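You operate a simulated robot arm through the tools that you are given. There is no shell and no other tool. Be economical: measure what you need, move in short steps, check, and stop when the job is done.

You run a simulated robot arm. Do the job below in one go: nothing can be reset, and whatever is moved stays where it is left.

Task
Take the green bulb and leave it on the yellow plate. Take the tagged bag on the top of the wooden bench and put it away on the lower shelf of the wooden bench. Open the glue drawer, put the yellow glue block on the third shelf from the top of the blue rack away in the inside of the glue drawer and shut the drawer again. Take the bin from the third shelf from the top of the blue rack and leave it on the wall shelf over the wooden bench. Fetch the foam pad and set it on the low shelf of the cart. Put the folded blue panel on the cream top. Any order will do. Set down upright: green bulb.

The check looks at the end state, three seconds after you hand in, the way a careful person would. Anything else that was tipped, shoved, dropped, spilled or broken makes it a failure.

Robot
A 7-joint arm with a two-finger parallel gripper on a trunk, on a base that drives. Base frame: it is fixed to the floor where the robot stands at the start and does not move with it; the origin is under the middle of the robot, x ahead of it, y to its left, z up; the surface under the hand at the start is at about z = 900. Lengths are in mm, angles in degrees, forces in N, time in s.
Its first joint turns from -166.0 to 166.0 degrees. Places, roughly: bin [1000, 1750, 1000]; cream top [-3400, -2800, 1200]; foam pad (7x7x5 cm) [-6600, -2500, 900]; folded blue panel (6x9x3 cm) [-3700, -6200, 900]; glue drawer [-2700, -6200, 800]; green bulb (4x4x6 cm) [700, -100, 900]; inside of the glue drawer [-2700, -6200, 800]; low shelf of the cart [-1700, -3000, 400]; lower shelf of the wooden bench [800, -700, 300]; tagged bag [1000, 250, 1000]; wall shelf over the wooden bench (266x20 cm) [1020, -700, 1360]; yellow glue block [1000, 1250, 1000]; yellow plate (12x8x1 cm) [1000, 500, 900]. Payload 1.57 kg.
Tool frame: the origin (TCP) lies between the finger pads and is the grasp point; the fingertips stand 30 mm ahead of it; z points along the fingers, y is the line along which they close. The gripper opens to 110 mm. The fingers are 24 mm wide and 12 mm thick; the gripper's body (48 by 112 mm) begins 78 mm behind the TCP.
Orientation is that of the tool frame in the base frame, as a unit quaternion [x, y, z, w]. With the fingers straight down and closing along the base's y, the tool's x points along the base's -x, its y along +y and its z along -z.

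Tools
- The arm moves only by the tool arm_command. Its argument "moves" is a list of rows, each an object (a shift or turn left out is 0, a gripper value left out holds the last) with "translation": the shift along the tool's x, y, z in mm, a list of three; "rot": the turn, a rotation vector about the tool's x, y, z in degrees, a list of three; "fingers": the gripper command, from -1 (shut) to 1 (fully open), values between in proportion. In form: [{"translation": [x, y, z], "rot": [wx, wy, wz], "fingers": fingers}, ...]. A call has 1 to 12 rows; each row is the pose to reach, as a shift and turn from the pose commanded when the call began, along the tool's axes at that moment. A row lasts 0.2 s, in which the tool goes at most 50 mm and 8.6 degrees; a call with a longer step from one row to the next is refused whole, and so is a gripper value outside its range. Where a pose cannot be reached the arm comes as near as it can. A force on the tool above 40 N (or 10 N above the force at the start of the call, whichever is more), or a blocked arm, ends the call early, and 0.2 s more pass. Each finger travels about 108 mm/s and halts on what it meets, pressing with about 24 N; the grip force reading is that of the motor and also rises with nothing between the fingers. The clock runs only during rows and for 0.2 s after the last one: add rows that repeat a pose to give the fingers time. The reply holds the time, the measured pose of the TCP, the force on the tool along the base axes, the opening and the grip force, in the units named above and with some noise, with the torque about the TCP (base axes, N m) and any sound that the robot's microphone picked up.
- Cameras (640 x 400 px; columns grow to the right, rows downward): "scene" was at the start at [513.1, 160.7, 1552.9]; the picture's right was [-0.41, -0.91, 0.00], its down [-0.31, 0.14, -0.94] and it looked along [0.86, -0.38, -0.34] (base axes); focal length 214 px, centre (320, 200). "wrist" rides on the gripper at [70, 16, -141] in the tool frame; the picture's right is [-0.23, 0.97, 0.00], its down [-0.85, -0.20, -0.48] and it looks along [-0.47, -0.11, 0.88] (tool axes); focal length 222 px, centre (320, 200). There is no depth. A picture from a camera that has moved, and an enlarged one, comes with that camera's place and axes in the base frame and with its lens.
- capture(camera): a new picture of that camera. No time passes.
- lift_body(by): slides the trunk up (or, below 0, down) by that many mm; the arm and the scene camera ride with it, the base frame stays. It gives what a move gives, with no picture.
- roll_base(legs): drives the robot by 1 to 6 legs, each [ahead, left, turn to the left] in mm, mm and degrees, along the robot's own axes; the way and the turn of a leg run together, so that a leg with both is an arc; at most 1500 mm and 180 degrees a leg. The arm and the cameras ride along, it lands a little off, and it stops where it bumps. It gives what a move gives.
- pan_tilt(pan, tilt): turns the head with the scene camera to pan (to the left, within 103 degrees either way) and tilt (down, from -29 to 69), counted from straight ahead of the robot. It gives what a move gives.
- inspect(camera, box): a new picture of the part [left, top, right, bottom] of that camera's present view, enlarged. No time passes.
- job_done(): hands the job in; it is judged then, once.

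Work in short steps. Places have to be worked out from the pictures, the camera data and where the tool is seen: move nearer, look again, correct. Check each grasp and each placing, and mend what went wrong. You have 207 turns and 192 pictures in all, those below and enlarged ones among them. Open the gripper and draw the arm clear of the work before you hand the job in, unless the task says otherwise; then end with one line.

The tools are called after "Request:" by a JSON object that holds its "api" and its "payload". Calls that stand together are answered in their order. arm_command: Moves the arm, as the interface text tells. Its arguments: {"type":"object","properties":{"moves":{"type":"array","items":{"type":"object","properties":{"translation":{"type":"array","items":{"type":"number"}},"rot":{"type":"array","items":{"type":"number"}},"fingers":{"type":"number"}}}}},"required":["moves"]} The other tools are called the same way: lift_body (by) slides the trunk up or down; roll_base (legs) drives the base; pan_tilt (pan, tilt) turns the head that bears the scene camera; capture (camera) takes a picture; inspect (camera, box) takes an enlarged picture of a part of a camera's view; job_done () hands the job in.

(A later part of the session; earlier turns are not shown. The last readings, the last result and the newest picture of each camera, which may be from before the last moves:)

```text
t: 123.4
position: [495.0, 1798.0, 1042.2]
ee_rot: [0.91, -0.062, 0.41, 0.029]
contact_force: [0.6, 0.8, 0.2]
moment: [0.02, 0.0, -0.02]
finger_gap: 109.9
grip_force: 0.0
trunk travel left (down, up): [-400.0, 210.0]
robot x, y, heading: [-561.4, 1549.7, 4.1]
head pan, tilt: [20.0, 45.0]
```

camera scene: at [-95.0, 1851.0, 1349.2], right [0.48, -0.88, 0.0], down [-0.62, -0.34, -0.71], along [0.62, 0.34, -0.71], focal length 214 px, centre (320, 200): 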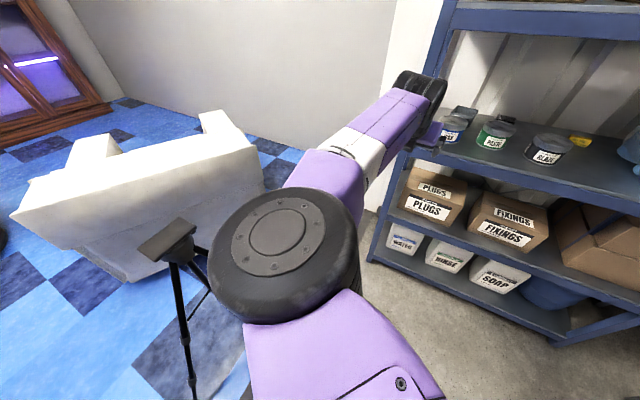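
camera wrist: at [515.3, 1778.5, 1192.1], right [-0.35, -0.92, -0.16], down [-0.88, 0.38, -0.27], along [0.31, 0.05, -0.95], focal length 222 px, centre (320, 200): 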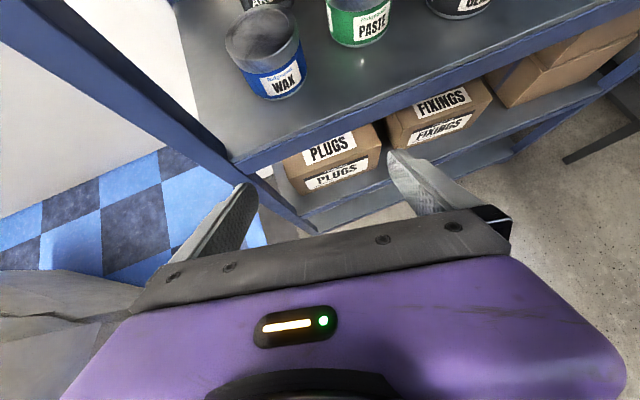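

Aligned. I drive until the fingertips are just before the WAX tin and check with both cameras.

Request:
{"api": "roll_base", "payload": {"legs": [[255, -38, 0]]}}

Request:
{"api": "pan_tilt", "payload": {"pan": -10, "tilt": 25}}

Request:
{"api": "capture", "payload": {"camera": "scene"}}

Request:
{"api": "capture", "payload": {"camera": "wrist"}}

```text
t: 125.3
position: [752.0, 1776.4, 1044.0]
ee_rot: [0.91, -0.063, 0.409, 0.029]
contact_force: [0.4, -0.5, -0.3]
moment: [0.0, 0.0, -0.01]
finger_gap: 110.0
grip_force: 0.1
trunk travel left (down, up): [-400.0, 210.0]
robot x, y, heading: [-303.6, 1533.4, 3.8]
head pan, tilt: [20.0, 45.0]
```

```text
t: 126.2
position: [752.5, 1775.7, 1042.9]
ee_rot: [0.91, -0.063, 0.409, 0.028]
contact_force: [0.0, 0.2, -0.2]
moment: [0.0, -0.01, 0.0]
finger_gap: 110.0
grip_force: 0.0
trunk travel left (down, up): [-400.0, 210.0]
robot x, y, heading: [-308.3, 1530.9, 3.7]
head pan, tilt: [-10.0, 25.0]
```

```text
122 pictures are left
camera scene: at [201.6, 1750.2, 1379.7], right [-0.11, -0.99, 0.0], down [-0.42, 0.05, -0.91], along [0.9, -0.1, -0.42], focal length 214 px, centre (320, 200)
```

scene: 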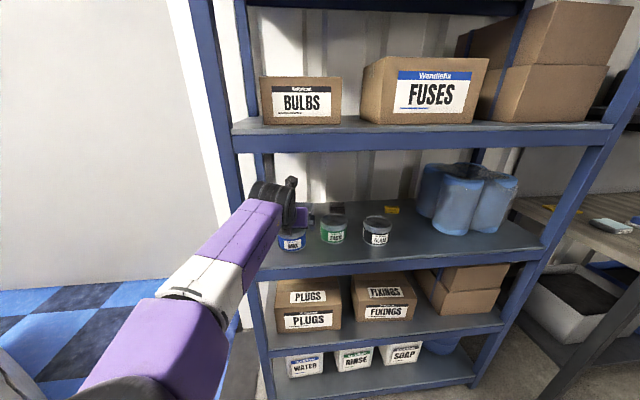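

```text
121 pictures are left
camera wrist: at [690.6, 1767.4, 1187.7], right [-0.28, -0.94, -0.17], down [-0.89, 0.33, -0.32], along [0.36, 0.06, -0.93], focal length 222 px, centre (320, 200)
```

wrist: 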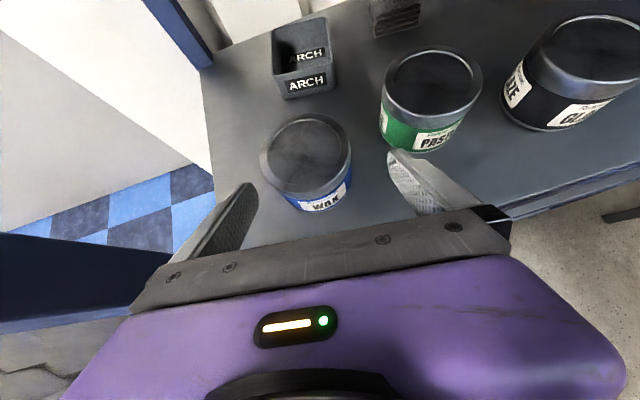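

Lined up: tool line passes through the bin centre. I lower 8 mm and drive 140 along the tool heading, above the tin and under the beam.

Request:
{"api": "arm_command", "payload": {"moves": [{"translation": [-6, 0, 5]}, {"translation": [-6, 0, 5]}]}}

Request:
{"api": "roll_base", "payload": {"legs": [[70, -14, 0], [67, -14, 0]]}}

Request:
{"api": "capture", "payload": {"camera": "scene"}}

Request:
{"api": "capture", "payload": {"camera": "wrist"}}

```text
t: 126.8
position: [751.6, 1775.6, 1036.4]
ee_rot: [0.91, -0.063, 0.409, 0.029]
contact_force: [-0.1, 0.5, 0.0]
moment: [0.0, 0.02, 0.0]
finger_gap: 109.8
grip_force: 0.1
trunk travel left (down, up): [-400.0, 210.0]
robot x, y, heading: [-304.2, 1534.3, 4.1]
head pan, tilt: [-10.0, 25.0]
```

```text
t: 128.5
position: [892.3, 1756.2, 1036.3]
ee_rot: [0.91, -0.064, 0.409, 0.029]
contact_force: [-0.5, -0.6, -0.1]
moment: [-0.01, 0.0, -0.02]
finger_gap: 110.2
grip_force: 0.1
trunk travel left (down, up): [-400.0, 210.0]
robot x, y, heading: [-162.5, 1512.1, 3.7]
head pan, tilt: [-10.0, 25.0]
```

```text
120 pictures are left
camera scene: at [342.2, 1730.6, 1379.8], right [-0.11, -0.99, 0.0], down [-0.42, 0.05, -0.91], along [0.9, -0.1, -0.42], focal length 214 px, centre (320, 200)
```

scene: 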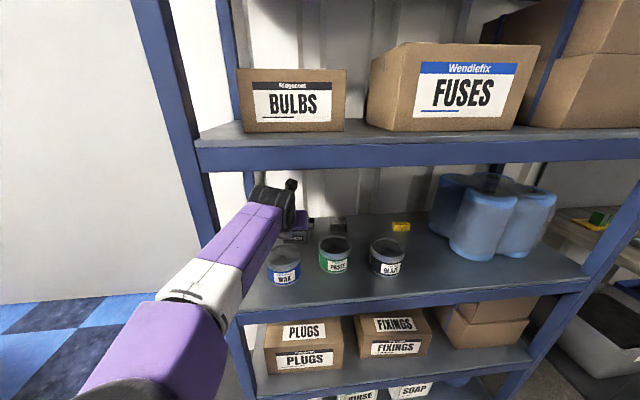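

```text
119 pictures are left
camera wrist: at [830.9, 1747.8, 1180.5], right [-0.29, -0.94, -0.17], down [-0.89, 0.33, -0.32], along [0.36, 0.06, -0.93], focal length 222 px, centre (320, 200)
```

wrist: 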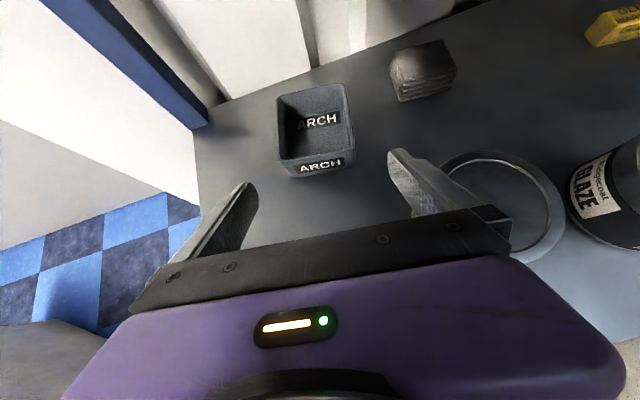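

Clear on all sides. I drive the remaining 130 mm above the bin, then look before lowering straight down over it.

Request:
{"api": "roll_base", "payload": {"legs": [[127, -25, 0]]}}

Request:
{"api": "capture", "payload": {"camera": "wrist"}}

```text
t: 129.7
position: [1021.0, 1741.5, 1035.1]
ee_rot: [0.91, -0.062, 0.409, 0.029]
contact_force: [-0.5, 0.1, -0.3]
moment: [0.03, -0.02, -0.02]
finger_gap: 110.0
grip_force: 0.0
trunk travel left (down, up): [-400.0, 210.0]
robot x, y, heading: [-33.8, 1500.4, 4.0]
head pan, tilt: [-10.0, 25.0]
```

```text
118 pictures are left
camera wrist: at [959.0, 1732.8, 1180.5], right [-0.28, -0.94, -0.17], down [-0.89, 0.32, -0.32], along [0.36, 0.06, -0.93], focal length 222 px, centre (320, 200)
```

wrist: 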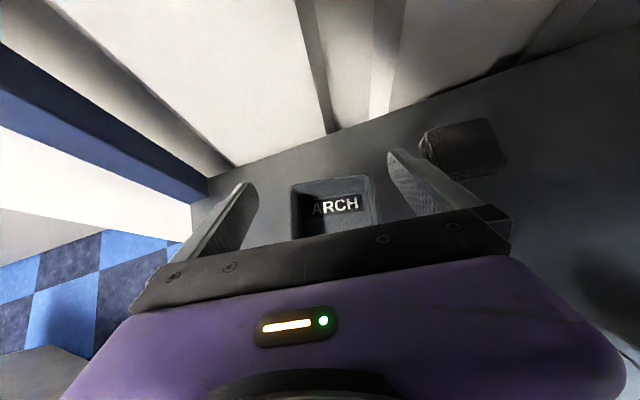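

Centred over the bin. I lower straight down to z≈962.

Request:
{"api": "arm_command", "payload": {"moves": [{"translation": [-15, 0, 13]}, {"translation": [-30, 0, 27]}, {"translation": [-45, 0, 40]}, {"translation": [-55, 0, 49]}]}}

Request:
{"api": "capture", "payload": {"camera": "wrist"}}

```text
t: 130.7
position: [1021.1, 1742.1, 962.3]
ee_rot: [0.91, -0.063, 0.409, 0.03]
contact_force: [-0.3, 0.2, 0.3]
moment: [-0.02, -0.02, 0.0]
finger_gap: 109.8
grip_force: 0.0
trunk travel left (down, up): [-400.0, 210.0]
robot x, y, heading: [-30.7, 1497.0, 3.9]
head pan, tilt: [-10.0, 25.0]
```

```text
117 pictures are left
camera wrist: at [959.8, 1733.9, 1107.4], right [-0.28, -0.94, -0.17], down [-0.89, 0.32, -0.32], along [0.36, 0.06, -0.93], focal length 222 px, centre (320, 200)
```

wrist: 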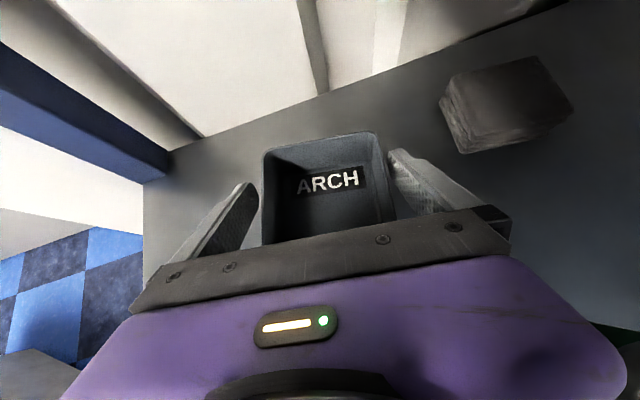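

The bin sits between the fingers with no contact. I go 7 mm lower and close.

Request:
{"api": "arm_command", "payload": {"moves": [{"translation": [-5, 0, 5]}, {"translation": [-5, 0, 5], "fingers": 0.6}, {"translation": [-5, 0, 5], "fingers": 0.2}, {"translation": [-5, 0, 5], "fingers": -0.2}, {"translation": [-5, 0, 5], "fingers": -0.2}]}}

Request:
{"api": "capture", "payload": {"camera": "wrist"}}

```text
t: 131.9
position: [1021.7, 1741.6, 956.6]
ee_rot: [0.91, -0.063, 0.409, 0.029]
contact_force: [0.7, -0.1, 2.7]
moment: [-0.17, -0.06, -0.01]
finger_gap: 89.2
grip_force: 23.8
trunk travel left (down, up): [-400.0, 210.0]
robot x, y, heading: [-30.7, 1498.6, 3.7]
head pan, tilt: [-10.0, 25.0]
```

```text
116 pictures are left
camera wrist: at [959.6, 1733.7, 1101.8], right [-0.28, -0.94, -0.17], down [-0.89, 0.32, -0.32], along [0.36, 0.06, -0.93], focal length 222 px, centre (320, 200)
```

wrist: 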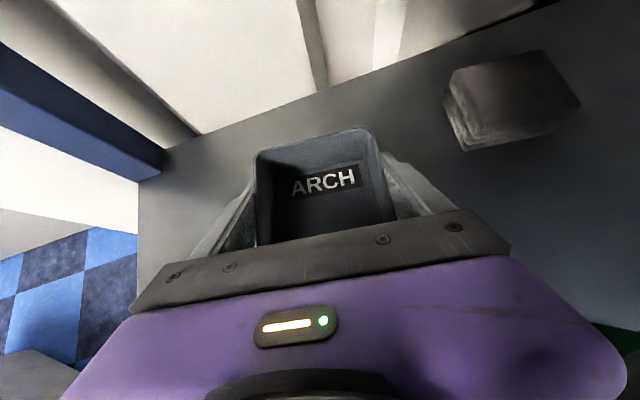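

Gripped (89 mm). Before lifting out I measure the WAX tin's top height from the scene camera to choose the exit height.

Request:
{"api": "inspect", "payload": {"camera": "scene", "box": [180, 160, 420, 310]}}

```text
2.67 times, centred on (300, 235) of scene
camera zoom: at [470.3, 1714.5, 1379.8], right [-0.11, -0.99, 0.0], down [-0.42, 0.05, -0.91], along [0.9, -0.1, -0.42], focal length 572 px, centre (373, 107)
```

zoom: 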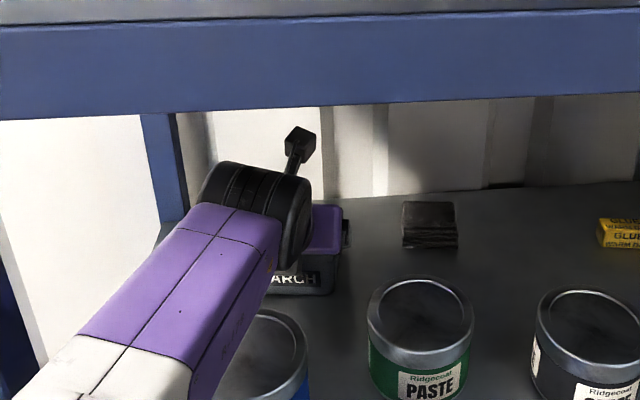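

Tin tops are at ≈975, so bin bottom at ≈997 clears. I lift straight up 87 mm, check, and reverse out the same way.

Request:
{"api": "arm_command", "payload": {"moves": [{"translation": [16, 0, -14]}, {"translation": [33, 0, -29]}, {"translation": [49, 0, -43]}, {"translation": [65, 0, -58]}]}}

Request:
{"api": "capture", "payload": {"camera": "wrist"}}

Request:
{"api": "inspect", "payload": {"camera": "scene", "box": [180, 160, 420, 310]}}

```text
t: 132.9
position: [1020.3, 1742.3, 1042.0]
ee_rot: [0.91, -0.062, 0.409, 0.028]
contact_force: [1.0, -0.2, -0.3]
moment: [-0.02, -0.02, -0.04]
finger_gap: 89.4
grip_force: 24.0
trunk travel left (down, up): [-400.0, 210.0]
robot x, y, heading: [-34.6, 1496.7, 3.7]
head pan, tilt: [-10.0, 25.0]
```

```text
114 pictures are left
camera wrist: at [958.6, 1734.3, 1187.9], right [-0.28, -0.94, -0.17], down [-0.89, 0.33, -0.32], along [0.36, 0.06, -0.93], focal length 222 px, centre (320, 200)
```

wrist: 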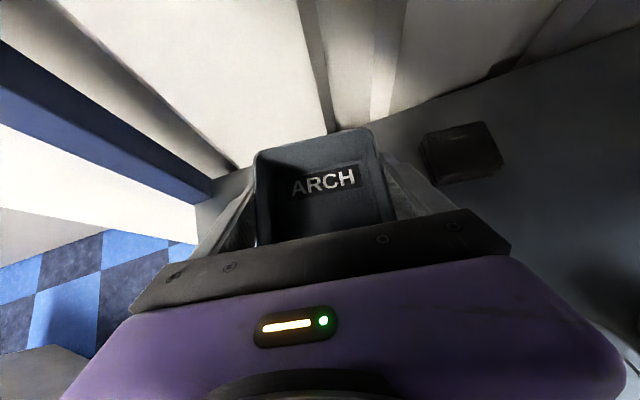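

```text
2.67 times, centred on (300, 235) of scene
camera zoom: at [470.4, 1714.5, 1379.7], right [-0.11, -0.99, 0.0], down [-0.42, 0.05, -0.91], along [0.9, -0.1, -0.42], focal length 572 px, centre (373, 107)
```

zoom: 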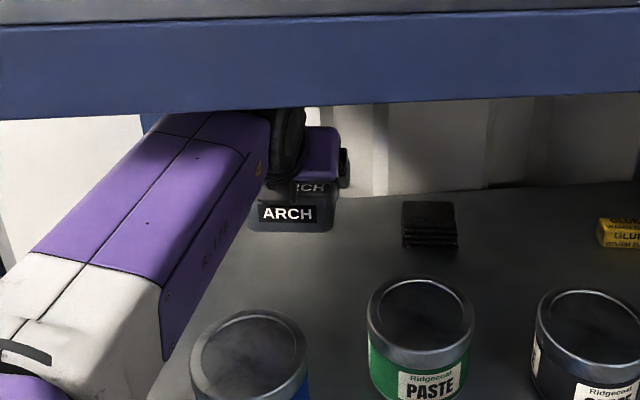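

Bin is held and lifted. I reverse out the way I came.

Request:
{"api": "roll_base", "payload": {"legs": [[-65, 13, 0], [-65, 13, 0], [-130, 26, 0]]}}

Request:
{"api": "capture", "payload": {"camera": "scene"}}

```text
t: 135.4
position: [754.1, 1776.9, 1041.9]
ee_rot: [0.91, -0.063, 0.408, 0.029]
contact_force: [0.1, -0.5, -1.5]
moment: [-0.01, -0.03, -0.03]
finger_gap: 89.3
grip_force: 24.1
trunk travel left (down, up): [-400.0, 210.0]
robot x, y, heading: [-300.0, 1530.6, 3.8]
head pan, tilt: [-10.0, 25.0]
```

```text
112 pictures are left
camera scene: at [204.9, 1748.7, 1379.8], right [-0.11, -0.99, 0.0], down [-0.42, 0.04, -0.91], along [0.9, -0.1, -0.42], focal length 214 px, centre (320, 200)
```

scene: 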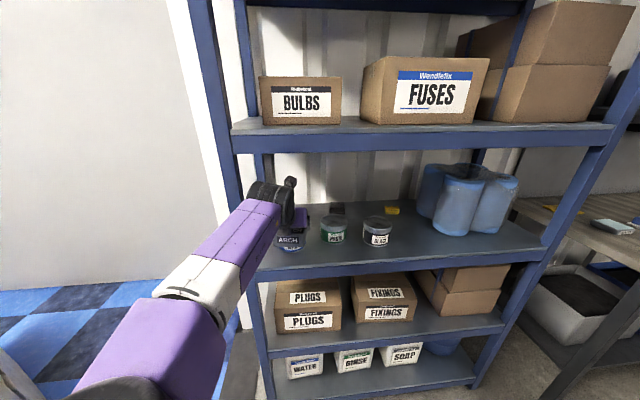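

All fine. I back away, raise the trunk fully, and drive right to look at the wall shelf's left end.

Request:
{"api": "roll_base", "payload": {"legs": [[-250, 0, -3.8], [0, -1150, 0]]}}

Request:
{"api": "lift_body", "payload": {"by": 205}}

Request:
{"api": "pan_tilt", "payload": {"pan": 0, "tilt": 10}}

Request:
{"api": "capture", "payload": {"camera": "scene"}}

```text
t: 142.6
position: [513.3, 565.3, 1041.5]
ee_rot: [0.907, -0.098, 0.408, 0.044]
contact_force: [-0.1, 1.0, -0.6]
moment: [0.0, -0.01, 0.0]
finger_gap: 89.1
grip_force: 23.8
trunk travel left (down, up): [-400.0, 210.0]
robot x, y, heading: [-558.8, 400.4, -0.8]
head pan, tilt: [-10.0, 25.0]
```

```text
t: 144.8
position: [511.4, 565.3, 1248.5]
ee_rot: [0.907, -0.098, 0.407, 0.044]
contact_force: [-0.3, -0.3, -0.2]
moment: [0.01, 0.01, -0.04]
finger_gap: 89.5
grip_force: 24.0
trunk travel left (down, up): [-605.0, 5.0]
robot x, y, heading: [-553.1, 401.8, -0.4]
head pan, tilt: [-10.0, 25.0]
```

```text
t: 145.6
position: [512.2, 565.5, 1247.2]
ee_rot: [0.907, -0.098, 0.408, 0.044]
contact_force: [0.6, -0.3, -1.2]
moment: [-0.02, -0.03, -0.04]
finger_gap: 89.2
grip_force: 24.1
trunk travel left (down, up): [-605.0, 5.0]
robot x, y, heading: [-558.6, 401.3, -0.6]
head pan, tilt: [0.0, 10.0]
```

```text
111 pictures are left
camera scene: at [-35.2, 595.1, 1609.1], right [-0.01, -1.0, 0.0], down [-0.17, 0.0, -0.98], along [0.98, -0.01, -0.17], focal length 214 px, centre (320, 200)
```

scene: 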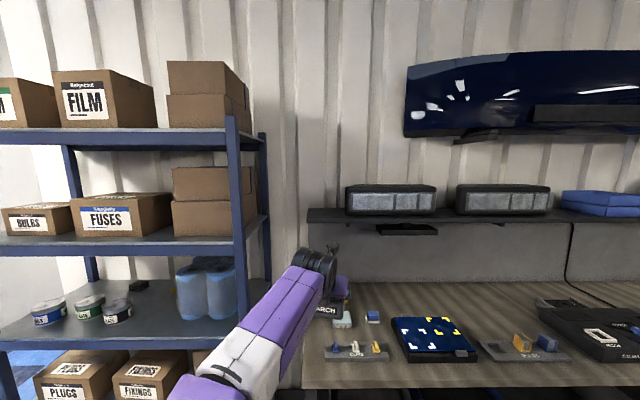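

The free part of the wall shelf is between its left end and the black unit. I zoom in there.

Request:
{"api": "inspect", "payload": {"camera": "scene", "box": [280, 170, 440, 270]}}

```text
4.00 times, centred on (360, 220) of scene
camera zoom: at [-35.2, 595.1, 1609.1], right [-0.01, -1.0, 0.0], down [-0.17, 0.0, -0.98], along [0.98, -0.01, -0.17], focal length 858 px, centre (160, 120)
```

zoom: 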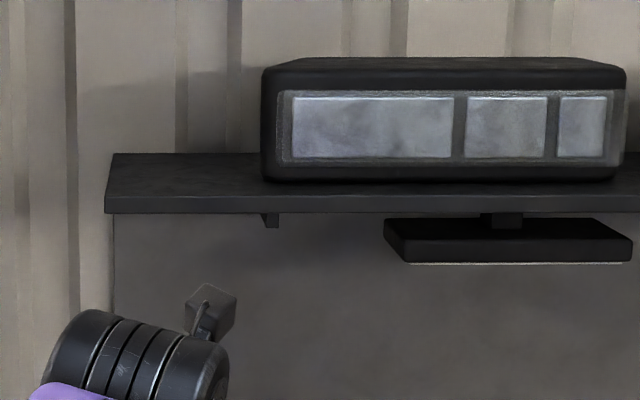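

Shelf top is z≈1367, front edge x≈875. I raise the hand to z≈1450, pull it in slightly and square the yaw.

Request:
{"api": "arm_command", "payload": {"moves": [{"translation": [20, 3, -39]}, {"translation": [41, 7, -78]}, {"translation": [61, 10, -117]}, {"translation": [82, 14, -156]}, {"translation": [102, 17, -194]}, {"translation": [102, 17, -194], "rot": [3, 0, -2.7]}, {"translation": [102, 17, -194], "rot": [6, 0, -5.3]}, {"translation": [102, 17, -194], "rot": [9, 0, -8]}, {"translation": [102, 17, -194], "rot": [9, 0, -8]}]}}

Request:
{"api": "capture", "payload": {"camera": "scene"}}

```text
t: 147.6
position: [432.4, 570.2, 1444.1]
ee_rot: [0.914, 0.004, 0.405, 0.006]
contact_force: [0.5, 0.0, -0.5]
moment: [-0.03, -0.05, -0.02]
finger_gap: 89.3
grip_force: 24.5
trunk travel left (down, up): [-605.0, 5.0]
robot x, y, heading: [-560.2, 399.0, -0.5]
head pan, tilt: [0.0, 10.0]
```

```text
109 pictures are left
camera scene: at [-35.3, 595.2, 1609.2], right [-0.01, -1.0, 0.0], down [-0.17, 0.0, -0.98], along [0.98, -0.01, -0.17], focal length 214 px, centre (320, 200)
```

scene: 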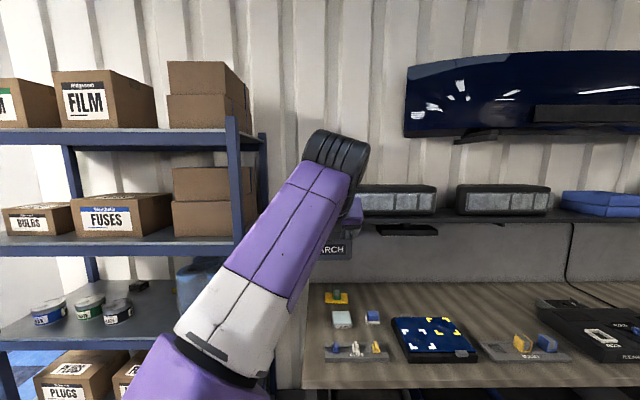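

The elbow would come near the rack's right post. I turn the base 12° left and counter-rotate the tool, so the forearm runs straight at the shelf.

Request:
{"api": "roll_base", "payload": {"legs": [[0, 0, 12]]}}

Request:
{"api": "arm_command", "payload": {"moves": [{"rot": [-3, 0, 2.7]}, {"rot": [-6, 0, 5.3]}, {"rot": [-9, 0, 8]}, {"rot": [-9, 0, 8]}]}}

Request:
{"api": "roll_base", "payload": {"legs": [[-43, -211, 0]]}}

Request:
{"api": "pan_tilt", "payload": {"pan": -8, "tilt": 20}}

Request:
{"api": "capture", "payload": {"camera": "scene"}}

```text
t: 148.8
position: [375.3, 773.7, 1443.1]
ee_rot: [0.908, 0.099, 0.405, -0.036]
contact_force: [0.3, -1.2, -1.1]
moment: [0.05, 0.01, -0.03]
finger_gap: 89.3
grip_force: 24.0
trunk travel left (down, up): [-605.0, 5.0]
robot x, y, heading: [-560.0, 402.8, 11.6]
head pan, tilt: [0.0, 10.0]
```

```text
t: 149.8
position: [380.3, 769.4, 1434.0]
ee_rot: [0.915, 0.002, 0.404, 0.016]
contact_force: [0.8, 1.2, 0.4]
moment: [0.01, -0.03, 0.01]
finger_gap: 89.8
grip_force: 24.5
trunk travel left (down, up): [-605.0, 5.0]
robot x, y, heading: [-555.3, 402.9, 11.6]
head pan, tilt: [0.0, 10.0]
```

```text
t: 151.4
position: [380.7, 543.9, 1433.5]
ee_rot: [0.915, 0.004, 0.403, 0.015]
contact_force: [0.0, -0.3, -0.7]
moment: [-0.02, 0.0, -0.03]
finger_gap: 89.3
grip_force: 23.8
trunk travel left (down, up): [-605.0, 5.0]
robot x, y, heading: [-558.4, 175.2, 11.5]
head pan, tilt: [0.0, 10.0]
```

```text
t: 152.2
position: [381.0, 545.3, 1434.0]
ee_rot: [0.915, 0.004, 0.404, 0.016]
contact_force: [1.1, 0.5, -0.6]
moment: [0.0, 0.03, -0.03]
finger_gap: 89.5
grip_force: 23.9
trunk travel left (down, up): [-605.0, 5.0]
robot x, y, heading: [-555.7, 175.7, 11.7]
head pan, tilt: [-8.0, 20.0]
```

```text
108 pictures are left
camera scene: at [-84.5, 462.9, 1592.9], right [0.06, -1.0, 0.0], down [-0.34, -0.02, -0.94], along [0.94, 0.06, -0.34], focal length 214 px, centre (320, 200)
```

scene: 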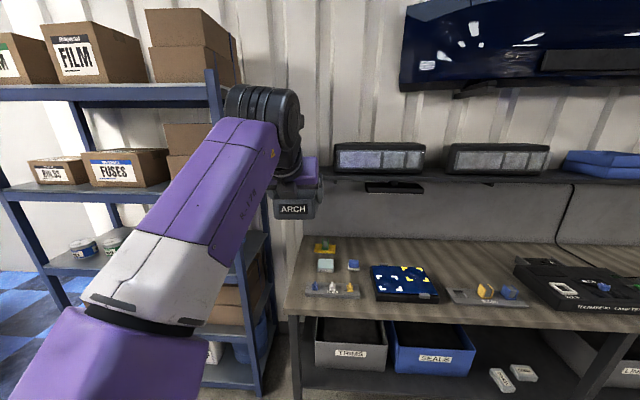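

The elbow will now stay clear of the post. I raise 15 mm and drive to just before the shelf, then check.

Request:
{"api": "arm_command", "payload": {"moves": [{"translation": [11, 0, -10]}, {"translation": [11, 0, -10]}]}}

Request:
{"api": "roll_base", "payload": {"legs": [[440, -78, 0]]}}

Request:
{"api": "capture", "payload": {"camera": "scene"}}

Request:
{"api": "capture", "payload": {"camera": "wrist"}}

```text
t: 152.8
position: [377.5, 549.9, 1440.2]
ee_rot: [0.916, 0.01, 0.401, 0.022]
contact_force: [0.2, 0.5, -1.3]
moment: [-0.01, 0.0, 0.01]
finger_gap: 89.3
grip_force: 23.7
trunk travel left (down, up): [-605.0, 5.0]
robot x, y, heading: [-558.4, 181.6, 11.6]
head pan, tilt: [-8.0, 20.0]
```

```text
t: 155.5
position: [830.8, 569.3, 1439.7]
ee_rot: [0.916, 0.011, 0.4, 0.021]
contact_force: [-0.7, 0.2, 0.1]
moment: [0.0, 0.0, 0.02]
finger_gap: 89.4
grip_force: 24.4
trunk travel left (down, up): [-605.0, 5.0]
robot x, y, heading: [-101.1, 194.0, 11.8]
head pan, tilt: [-8.0, 20.0]
```

```text
107 pictures are left
camera scene: at [367.3, 480.7, 1592.9], right [0.07, -1.0, 0.0], down [-0.34, -0.02, -0.94], along [0.94, 0.07, -0.34], focal length 214 px, centre (320, 200)
```

scene: 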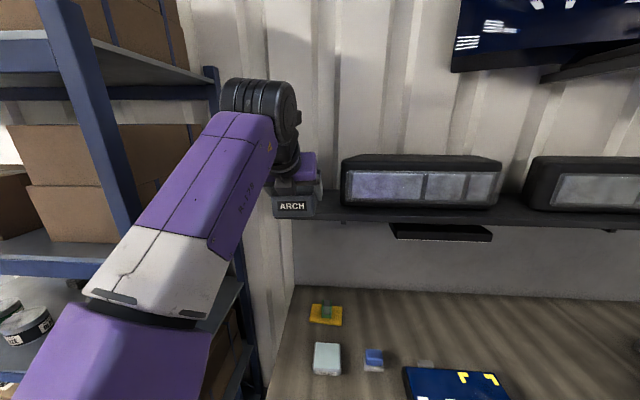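

```text
106 pictures are left
camera wrist: at [773.5, 558.0, 1586.6], right [-0.15, -0.98, -0.12], down [-0.93, 0.18, -0.31], along [0.33, 0.07, -0.94], focal length 222 px, centre (320, 200)
```

wrist: 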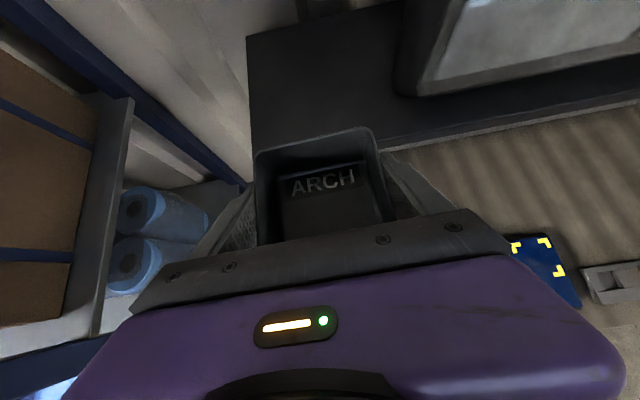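

Shelf front x≈897, left end y≈640, unit's side y≈466. I drive to put the bin at (1000,556), above the shelf.

Request:
{"api": "roll_base", "payload": {"legs": [[80, -24, 0], [83, -23, 0]]}}

Request:
{"api": "capture", "payload": {"camera": "wrist"}}

Request:
{"api": "inspect", "payload": {"camera": "scene", "box": [200, 100, 440, 250]}}

```text
t: 157.3
position: [998.1, 558.4, 1439.7]
ee_rot: [0.916, 0.012, 0.401, 0.021]
contact_force: [0.8, -0.3, -0.2]
moment: [0.03, -0.02, -0.01]
finger_gap: 89.5
grip_force: 24.0
trunk travel left (down, up): [-605.0, 5.0]
robot x, y, heading: [66.0, 181.0, 12.0]
head pan, tilt: [-8.0, 20.0]
```

```text
105 pictures are left
camera wrist: at [941.2, 547.8, 1586.1], right [-0.15, -0.98, -0.12], down [-0.93, 0.18, -0.31], along [0.33, 0.06, -0.94], focal length 222 px, centre (320, 200)
```

wrist: 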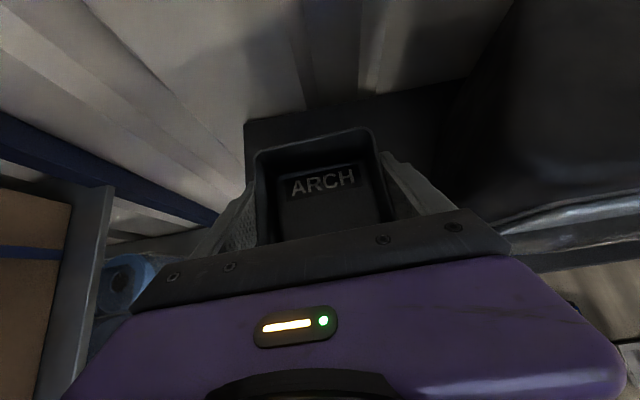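

```text
2.67 times, centred on (320, 175) of scene
camera zoom: at [535.0, 469.8, 1593.0], right [0.07, -1.0, 0.0], down [-0.34, -0.02, -0.94], along [0.94, 0.07, -0.34], focal length 572 px, centre (320, 267)
```

zoom: 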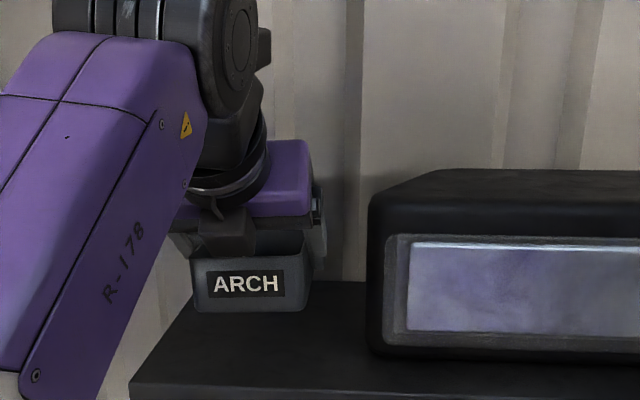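

Positioned well. I lower slowly until contact.

Request:
{"api": "arm_command", "payload": {"moves": [{"translation": [-10, 0, 9]}, {"translation": [-14, 0, 12.5]}, {"translation": [-16.5, 0, 15]}, {"translation": [-19, 0, 17]}, {"translation": [-21, 0, 19]}, {"translation": [-23.5, 0, 21]}, {"translation": [-25.5, 0, 23]}]}}

Request:
{"api": "inspect", "payload": {"camera": "scene", "box": [200, 100, 440, 250]}}

```text
t: 158.9
position: [1000.4, 551.0, 1398.7]
ee_rot: [0.917, 0.012, 0.398, 0.027]
contact_force: [0.1, -0.1, -0.4]
moment: [-0.05, -0.04, 0.02]
finger_gap: 89.4
grip_force: 24.3
trunk travel left (down, up): [-605.0, 5.0]
robot x, y, heading: [66.4, 177.9, 12.2]
head pan, tilt: [-8.0, 20.0]
```

```text
2.67 times, centred on (320, 175) of scene
camera zoom: at [535.4, 469.8, 1592.9], right [0.07, -1.0, 0.0], down [-0.34, -0.02, -0.94], along [0.94, 0.07, -0.34], focal length 572 px, centre (320, 267)
```

zoom: 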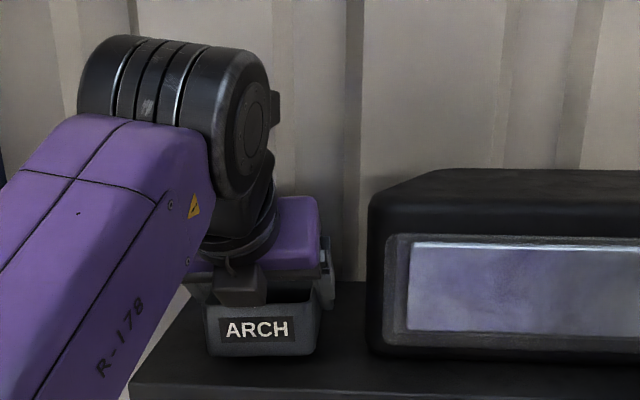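

No contact yet; bin still above the shelf. I continue lowering in 2–3 mm steps.

Request:
{"api": "arm_command", "payload": {"moves": [{"translation": [-2, 0, 2]}, {"translation": [-4, 0, 4]}, {"translation": [-6, 0, 5.5]}, {"translation": [-8, 0, 7]}, {"translation": [-10, 0, 9]}, {"translation": [-12, 0, 11]}]}}

Request:
{"api": "inspect", "payload": {"camera": "scene", "box": [200, 100, 440, 250]}}

```text
t: 160.3
position: [1000.5, 549.7, 1386.1]
ee_rot: [0.915, 0.01, 0.402, 0.027]
contact_force: [-0.9, -2.0, 30.3]
moment: [1.32, -0.16, 0.09]
finger_gap: 90.3
grip_force: 24.1
trunk travel left (down, up): [-605.0, 5.0]
robot x, y, heading: [64.0, 178.7, 12.1]
head pan, tilt: [-8.0, 20.0]
```

```text
2.67 times, centred on (320, 175) of scene
camera zoom: at [534.2, 469.1, 1593.7], right [0.07, -1.0, 0.0], down [-0.34, -0.02, -0.94], along [0.94, 0.07, -0.34], focal length 572 px, centre (320, 267)
```

zoom: 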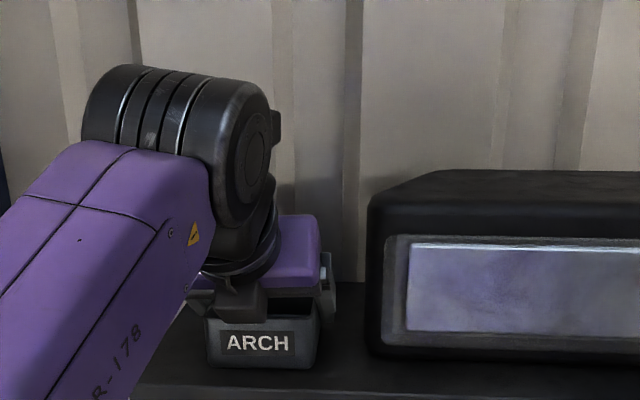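

Contact at 30 N: it's on the shelf. I open and raise straight up, then look.

Request:
{"api": "arm_command", "payload": {"moves": [{"translation": [1, 0, -1], "fingers": 0.8}, {"translation": [1, 0, -1], "fingers": 1}, {"translation": [1, 0, -1], "fingers": 1}, {"translation": [15, 0, -13], "fingers": 1}, {"translation": [30, 0, -27], "fingers": 1}]}}

Request:
{"api": "capture", "payload": {"camera": "wrist"}}

Request:
{"api": "inspect", "payload": {"camera": "scene", "box": [200, 100, 440, 250]}}

```text
t: 161.5
position: [996.1, 560.2, 1423.1]
ee_rot: [0.917, 0.019, 0.398, 0.026]
contact_force: [0.6, -0.1, 1.1]
moment: [0.01, 0.06, 0.02]
finger_gap: 110.2
grip_force: 0.1
trunk travel left (down, up): [-605.0, 5.0]
robot x, y, heading: [67.3, 178.2, 11.9]
head pan, tilt: [-8.0, 20.0]
```

```text
101 pictures are left
camera wrist: at [939.6, 552.1, 1570.3], right [-0.14, -0.98, -0.1], down [-0.94, 0.17, -0.31], along [0.32, 0.05, -0.94], focal length 222 px, centre (320, 200)
```

wrist: 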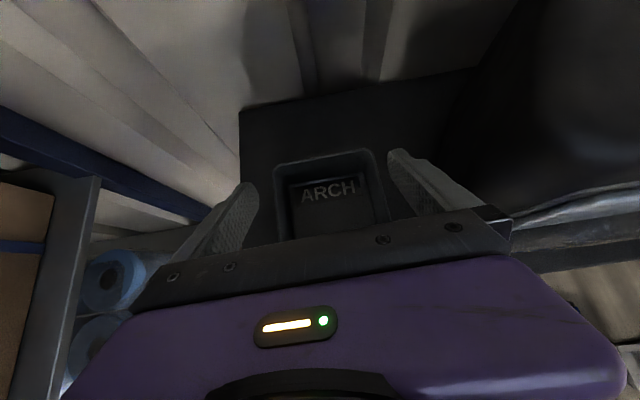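

```text
2.67 times, centred on (320, 175) of scene
camera zoom: at [535.6, 469.8, 1592.8], right [0.07, -1.0, 0.0], down [-0.34, -0.02, -0.94], along [0.94, 0.07, -0.34], focal length 572 px, centre (320, 267)
```

zoom: 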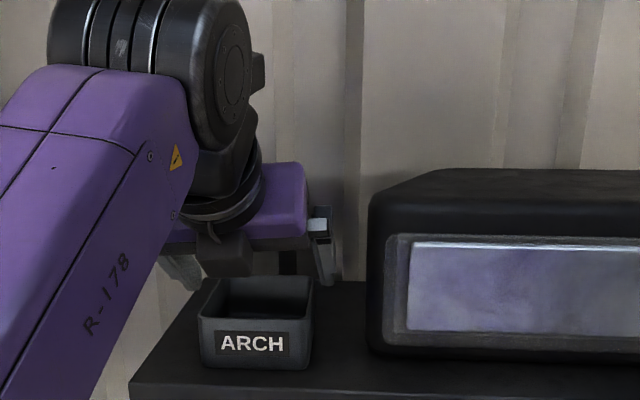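

The ARCH bin stands on the wall shelf. I rise a bit more and back away from the bench.

Request:
{"api": "arm_command", "payload": {"moves": [{"translation": [12, 0, -10]}, {"translation": [20, 0, -18]}]}}

Request:
{"api": "roll_base", "payload": {"legs": [[-590, 120, 0], [0, 700, -11.9]]}}

Request:
{"api": "lift_body", "payload": {"by": -205}}

Request:
{"api": "pan_tilt", "payload": {"pan": 0, "tilt": 20}}

Request:
{"api": "capture", "payload": {"camera": "scene"}}

```text
t: 162.1
position: [994.8, 565.6, 1444.8]
ee_rot: [0.917, 0.02, 0.396, 0.027]
contact_force: [-0.7, -0.4, -0.2]
moment: [-0.03, 0.01, -0.02]
finger_gap: 110.0
grip_force: 0.1
trunk travel left (down, up): [-605.0, 5.0]
robot x, y, heading: [67.1, 181.1, 12.2]
head pan, tilt: [-8.0, 20.0]
```

```text
t: 168.9
position: [380.7, 1018.5, 1446.9]
ee_rot: [0.913, -0.087, 0.391, 0.072]
contact_force: [0.2, -0.9, -0.3]
moment: [0.02, -0.01, -0.01]
finger_gap: 110.2
grip_force: 0.0
trunk travel left (down, up): [-605.0, 5.0]
robot x, y, heading: [-612.0, 859.9, -0.8]
head pan, tilt: [-8.0, 20.0]
```

```text
t: 171.1
position: [383.2, 1017.5, 1240.3]
ee_rot: [0.914, -0.087, 0.39, 0.074]
contact_force: [-0.6, -0.8, 0.5]
moment: [0.0, 0.0, 0.0]
finger_gap: 109.8
grip_force: 0.1
trunk travel left (down, up): [-400.0, 210.0]
robot x, y, heading: [-611.2, 855.4, -0.9]
head pan, tilt: [-8.0, 20.0]
```

```text
t: 171.8
position: [383.0, 1017.1, 1239.0]
ee_rot: [0.914, -0.087, 0.39, 0.074]
contact_force: [0.4, 0.1, 0.1]
moment: [-0.01, -0.01, -0.04]
finger_gap: 110.1
grip_force: 0.1
trunk travel left (down, up): [-400.0, 210.0]
robot x, y, heading: [-613.7, 855.8, -0.6]
head pan, tilt: [0.0, 20.0]
```

```text
99 pictures are left
camera scene: at [-89.0, 1048.6, 1387.9], right [-0.01, -1.0, 0.0], down [-0.34, 0.0, -0.94], along [0.94, -0.01, -0.34], focal length 214 px, centre (320, 200)
```

scene: 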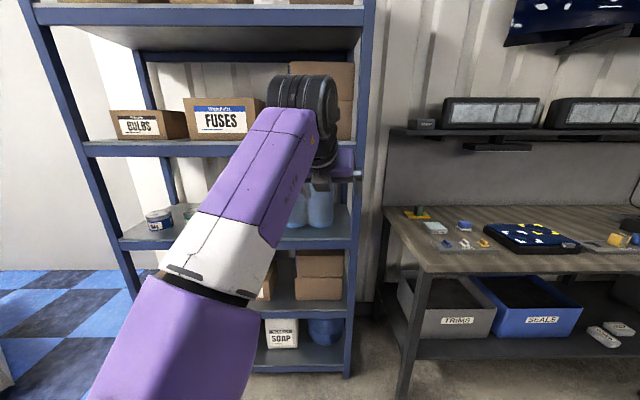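

The bin shows on the wall shelf. Now the glue block: I lower the hand to z≈1045, square the tool, and move left to the rack.

Request:
{"api": "arm_command", "payload": {"moves": [{"translation": [-19, -6, 37], "rot": [2.4, 0.4, -1.1]}, {"translation": [-38, -11, 73], "rot": [4.8, 0.8, -2.2]}, {"translation": [-56, -17, 110], "rot": [7.2, 1.1, -3.4]}, {"translation": [-75, -22, 146], "rot": [9.6, 1.5, -4.6]}, {"translation": [-94, -28, 183], "rot": [11.8, 1.8, -5.7]}, {"translation": [-94, -28, 183], "rot": [11.8, 1.8, -5.7]}]}}

Request:
{"api": "roll_base", "payload": {"legs": [[50, 330, 0.6]]}}

Request:
{"api": "capture", "payload": {"camera": "scene"}}

Request:
{"api": "capture", "payload": {"camera": "wrist"}}

```text
t: 173.2
position: [454.1, 1019.7, 1045.6]
ee_rot: [0.913, 0.0, 0.408, -0.001]
contact_force: [-1.5, -0.2, -0.8]
moment: [-0.01, -0.01, -0.03]
finger_gap: 110.0
grip_force: 0.0
trunk travel left (down, up): [-400.0, 210.0]
robot x, y, heading: [-611.8, 856.2, -0.5]
head pan, tilt: [0.0, 20.0]
```

```text
t: 175.4
position: [507.3, 1349.4, 1044.9]
ee_rot: [0.913, 0.001, 0.408, 0.0]
contact_force: [-0.1, -0.2, 0.0]
moment: [0.0, -0.02, -0.02]
finger_gap: 110.0
grip_force: 0.0
trunk travel left (down, up): [-400.0, 210.0]
robot x, y, heading: [-559.8, 1185.2, -0.6]
head pan, tilt: [0.0, 20.0]
```

```text
98 pictures are left
camera scene: at [-34.9, 1377.6, 1387.9], right [-0.01, -1.0, 0.0], down [-0.34, 0.0, -0.94], along [0.94, -0.01, -0.34], focal length 214 px, centre (320, 200)
```

scene: 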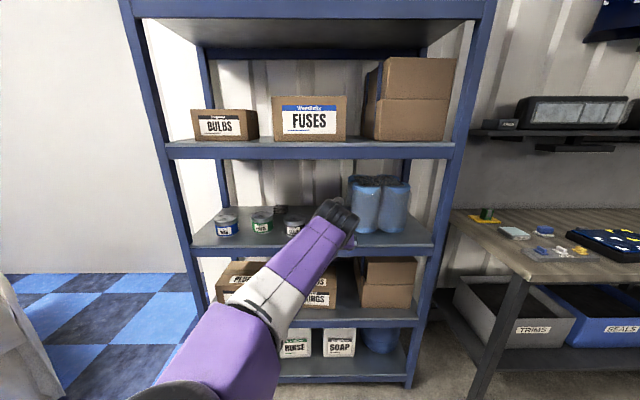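

```text
97 pictures are left
camera wrist: at [448.1, 1331.3, 1190.9], right [-0.15, -0.97, -0.17], down [-0.93, 0.2, -0.32], along [0.34, 0.11, -0.93], focal length 222 px, centre (320, 200)
```

wrist: 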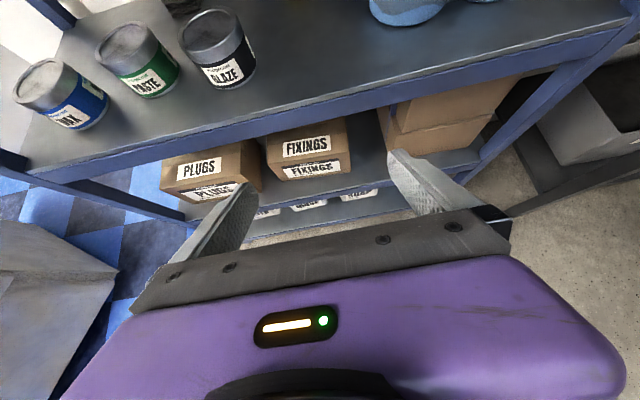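

I drive ahead 260 mm to bring the glue block into the wrist view.

Request:
{"api": "roll_base", "payload": {"legs": [[260, -14, 0.5]]}}

Request:
{"api": "capture", "payload": {"camera": "wrist"}}

Request:
{"api": "capture", "payload": {"camera": "scene"}}

```text
t: 177.3
position: [771.8, 1334.9, 1045.3]
ee_rot: [0.913, 0.001, 0.409, -0.001]
contact_force: [-0.6, -0.4, 0.7]
moment: [0.02, 0.02, -0.04]
finger_gap: 110.1
grip_force: 0.2
trunk travel left (down, up): [-400.0, 210.0]
robot x, y, heading: [-285.9, 1167.6, -0.4]
head pan, tilt: [0.0, 20.0]
```

```text
96 pictures are left
camera wrist: at [713.3, 1318.6, 1191.0], right [-0.15, -0.97, -0.17], down [-0.93, 0.19, -0.32], along [0.34, 0.11, -0.93], focal length 222 px, centre (320, 200)
```

wrist: 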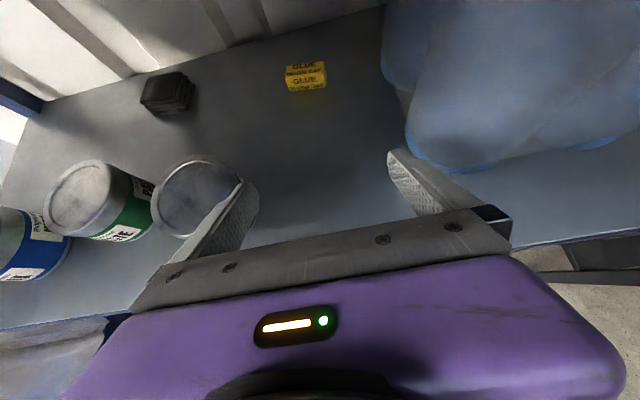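

```text
95 pictures are left
camera scene: at [230.1, 1363.2, 1387.9], right [-0.01, -1.0, 0.0], down [-0.34, 0.0, -0.94], along [0.94, -0.01, -0.34], focal length 214 px, centre (320, 200)
```

scene: 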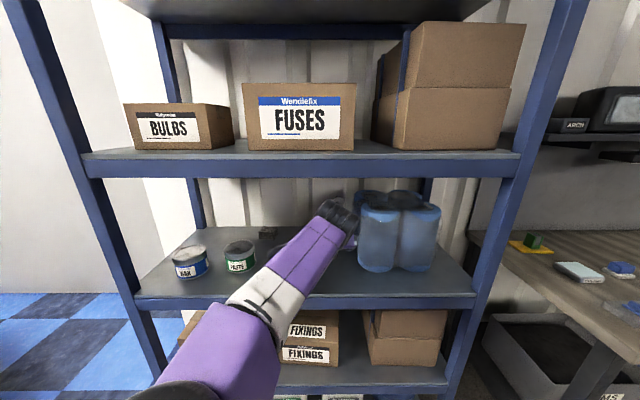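

Glue block is at about (1024,1342). I zoom for its yaw.

Request:
{"api": "inspect", "payload": {"camera": "wrist", "box": [240, 30, 400, 130]}}

```text
4.00 times, centred on (320, 80) of wrist
camera zoom: at [713.3, 1318.6, 1191.0], right [-0.15, -0.97, -0.17], down [-0.93, 0.19, -0.32], along [0.34, 0.11, -0.93], focal length 888 px, centre (320, 680)
```

zoom: 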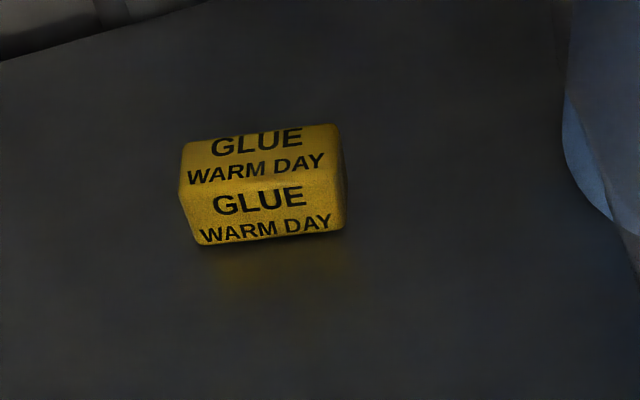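

The block is ~61×27×28 mm, yawed about -10°, centre (1024,1343). I yaw the tool -9° and drive over it.

Request:
{"api": "arm_command", "payload": {"moves": [{"rot": [-2.3, 0, 2]}, {"rot": [-4.5, 0, 4]}, {"rot": [-6.7, 0, 6]}, {"rot": [-6.7, 0, 6]}]}}

Request:
{"api": "roll_base", "payload": {"legs": [[120, 6, 0], [116, 6, 0.4]]}}

Request:
{"api": "capture", "payload": {"camera": "wrist"}}

Request:
{"api": "capture", "payload": {"camera": "scene"}}

```text
t: 178.3
position: [773.0, 1335.6, 1045.7]
ee_rot: [0.91, -0.069, 0.408, 0.03]
contact_force: [-0.6, 0.8, 0.6]
moment: [-0.02, 0.0, 0.01]
finger_gap: 110.0
grip_force: 0.0
trunk travel left (down, up): [-400.0, 210.0]
robot x, y, heading: [-293.9, 1170.8, -0.4]
head pan, tilt: [0.0, 20.0]
```

```text
t: 180.3
position: [1006.8, 1354.0, 1046.5]
ee_rot: [0.911, -0.066, 0.406, 0.03]
contact_force: [-0.9, -0.1, -0.6]
moment: [0.01, 0.0, 0.0]
finger_gap: 110.2
grip_force: 0.1
trunk travel left (down, up): [-400.0, 210.0]
robot x, y, heading: [-56.9, 1180.3, -0.0]
head pan, tilt: [0.0, 20.0]
```

```text
93 pictures are left
camera wrist: at [946.2, 1345.7, 1191.2], right [-0.29, -0.94, -0.17], down [-0.89, 0.33, -0.32], along [0.36, 0.06, -0.93], focal length 222 px, centre (320, 200)
```

wrist: 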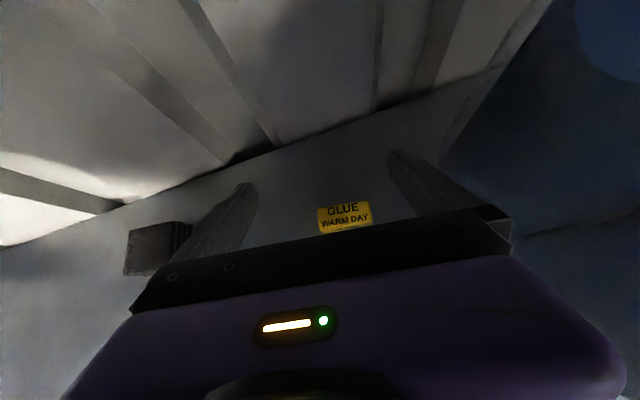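

```text
92 pictures are left
camera scene: at [464.6, 1377.6, 1387.9], right [0.0, -1.0, 0.0], down [-0.34, 0.0, -0.94], along [0.94, 0.0, -0.34], focal length 214 px, centre (320, 200)
```

scene: 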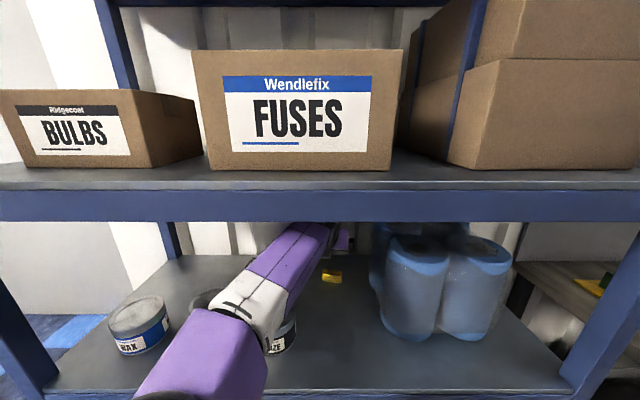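

I shift 10 mm right and lower 80 mm, then check.

Request:
{"api": "arm_command", "payload": {"moves": [{"translation": [-15, 10, 13]}, {"translation": [-30, 10, 27]}, {"translation": [-45, 10, 40]}, {"translation": [-59, 10, 53]}]}}

Request:
{"api": "capture", "payload": {"camera": "wrist"}}

```text
t: 181.3
position: [1006.7, 1344.2, 965.2]
ee_rot: [0.91, -0.066, 0.408, 0.028]
contact_force: [-0.6, 0.5, -0.1]
moment: [-0.01, 0.03, 0.0]
finger_gap: 110.1
grip_force: 0.1
trunk travel left (down, up): [-400.0, 210.0]
robot x, y, heading: [-58.2, 1177.6, -0.1]
head pan, tilt: [0.0, 20.0]
```

```text
91 pictures are left
camera wrist: at [945.1, 1335.1, 1111.0], right [-0.29, -0.94, -0.17], down [-0.89, 0.33, -0.32], along [0.36, 0.06, -0.93], focal length 222 px, centre (320, 200)
```

wrist: 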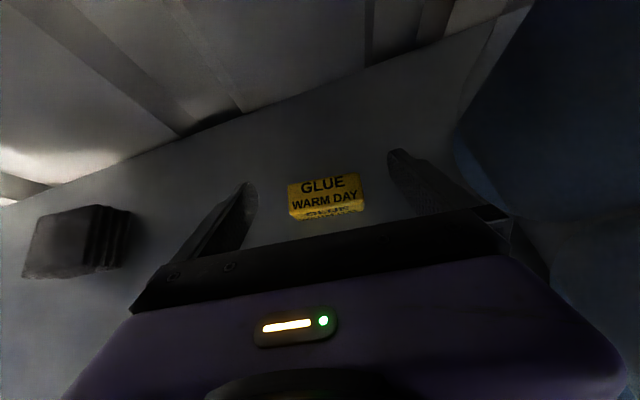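

Well centred. I lower 22 mm more and close.

Request:
{"api": "arm_command", "payload": {"moves": [{"translation": [-8, 0, 7]}, {"translation": [-16, 0, 15]}, {"translation": [-16, 0, 15], "fingers": 0.4}, {"translation": [-16, 0, 15], "fingers": -0.2}, {"translation": [-16, 0, 15], "fingers": -0.6}, {"translation": [-16, 0, 15], "fingers": -0.6}]}}

Request:
{"api": "capture", "payload": {"camera": "wrist"}}

```text
t: 182.5
position: [1008.2, 1342.7, 949.3]
ee_rot: [0.908, -0.067, 0.413, 0.031]
contact_force: [-0.6, 1.7, 9.7]
moment: [-0.29, -0.06, -0.03]
finger_gap: 62.1
grip_force: 22.3
trunk travel left (down, up): [-400.0, 210.0]
robot x, y, heading: [-56.8, 1179.1, 0.0]
head pan, tilt: [0.0, 20.0]
stopped in row 5: the force on the tool passed its limit at 41 N (the readings are from after the stop); the commanded pose is now the measured one
```

```text
90 pictures are left
camera wrist: at [945.6, 1334.1, 1093.6], right [-0.29, -0.94, -0.17], down [-0.88, 0.33, -0.33], along [0.37, 0.06, -0.93], focal length 222 px, centre (320, 200)
```

wrist: 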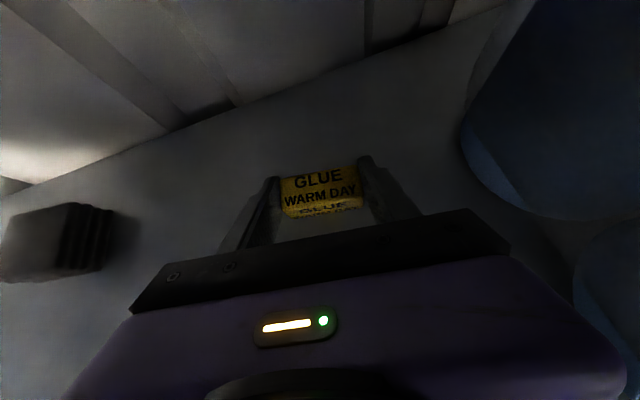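

Gripped at 62 mm. I lift 85 mm straight up and check, then reverse out.

Request:
{"api": "arm_command", "payload": {"moves": [{"translation": [3, 0, -3], "fingers": -0.7}, {"translation": [18, 0, -16], "fingers": -0.7}, {"translation": [33, 0, -30]}, {"translation": [48, 0, -44]}, {"translation": [63, 0, -57]}]}}

Request:
{"api": "capture", "payload": {"camera": "wrist"}}

Request:
{"api": "roll_base", "payload": {"legs": [[-120, 0, 0], [-260, 0, 0]]}}

Request:
{"api": "capture", "payload": {"camera": "scene"}}

```text
t: 183.7
position: [1007.8, 1341.8, 1033.2]
ee_rot: [0.909, -0.067, 0.41, 0.03]
contact_force: [-0.5, -0.1, -0.3]
moment: [0.02, 0.01, 0.0]
finger_gap: 61.4
grip_force: 24.3
trunk travel left (down, up): [-400.0, 210.0]
robot x, y, heading: [-58.5, 1178.9, -0.1]
head pan, tilt: [0.0, 20.0]
```

```text
89 pictures are left
camera wrist: at [945.7, 1333.3, 1177.7], right [-0.29, -0.94, -0.17], down [-0.89, 0.33, -0.32], along [0.36, 0.06, -0.93], focal length 222 px, centre (320, 200)
```

wrist: 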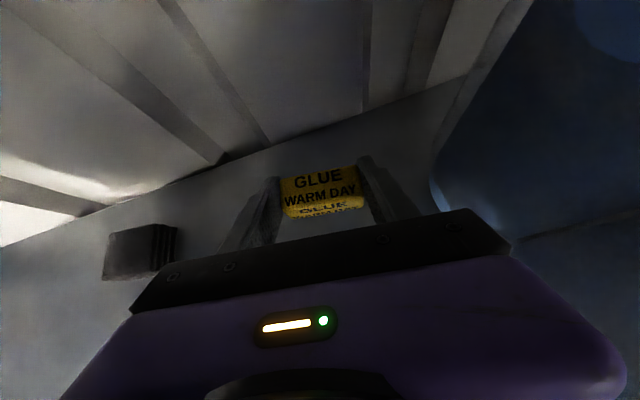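

```text
t: 186.3
position: [633.4, 1339.0, 1033.3]
ee_rot: [0.909, -0.067, 0.411, 0.03]
contact_force: [0.9, -0.4, -1.2]
moment: [-0.01, -0.01, -0.01]
finger_gap: 61.2
grip_force: 24.2
trunk travel left (down, up): [-400.0, 210.0]
robot x, y, heading: [-434.0, 1179.9, 0.1]
head pan, tilt: [0.0, 20.0]
```

```text
88 pictures are left
camera scene: at [91.2, 1377.1, 1387.9], right [0.0, -1.0, 0.0], down [-0.34, 0.0, -0.94], along [0.94, 0.0, -0.34], focal length 214 px, centre (320, 200)
```

scene: 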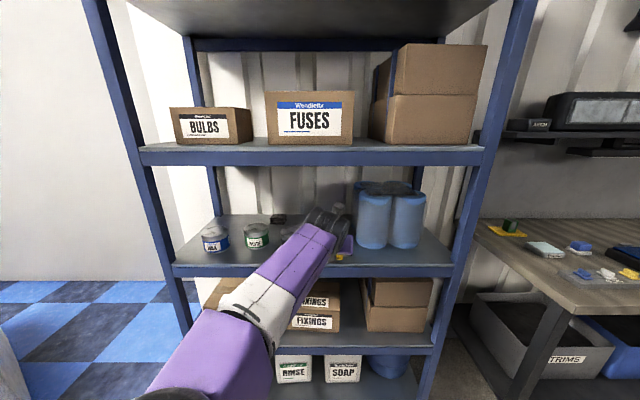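

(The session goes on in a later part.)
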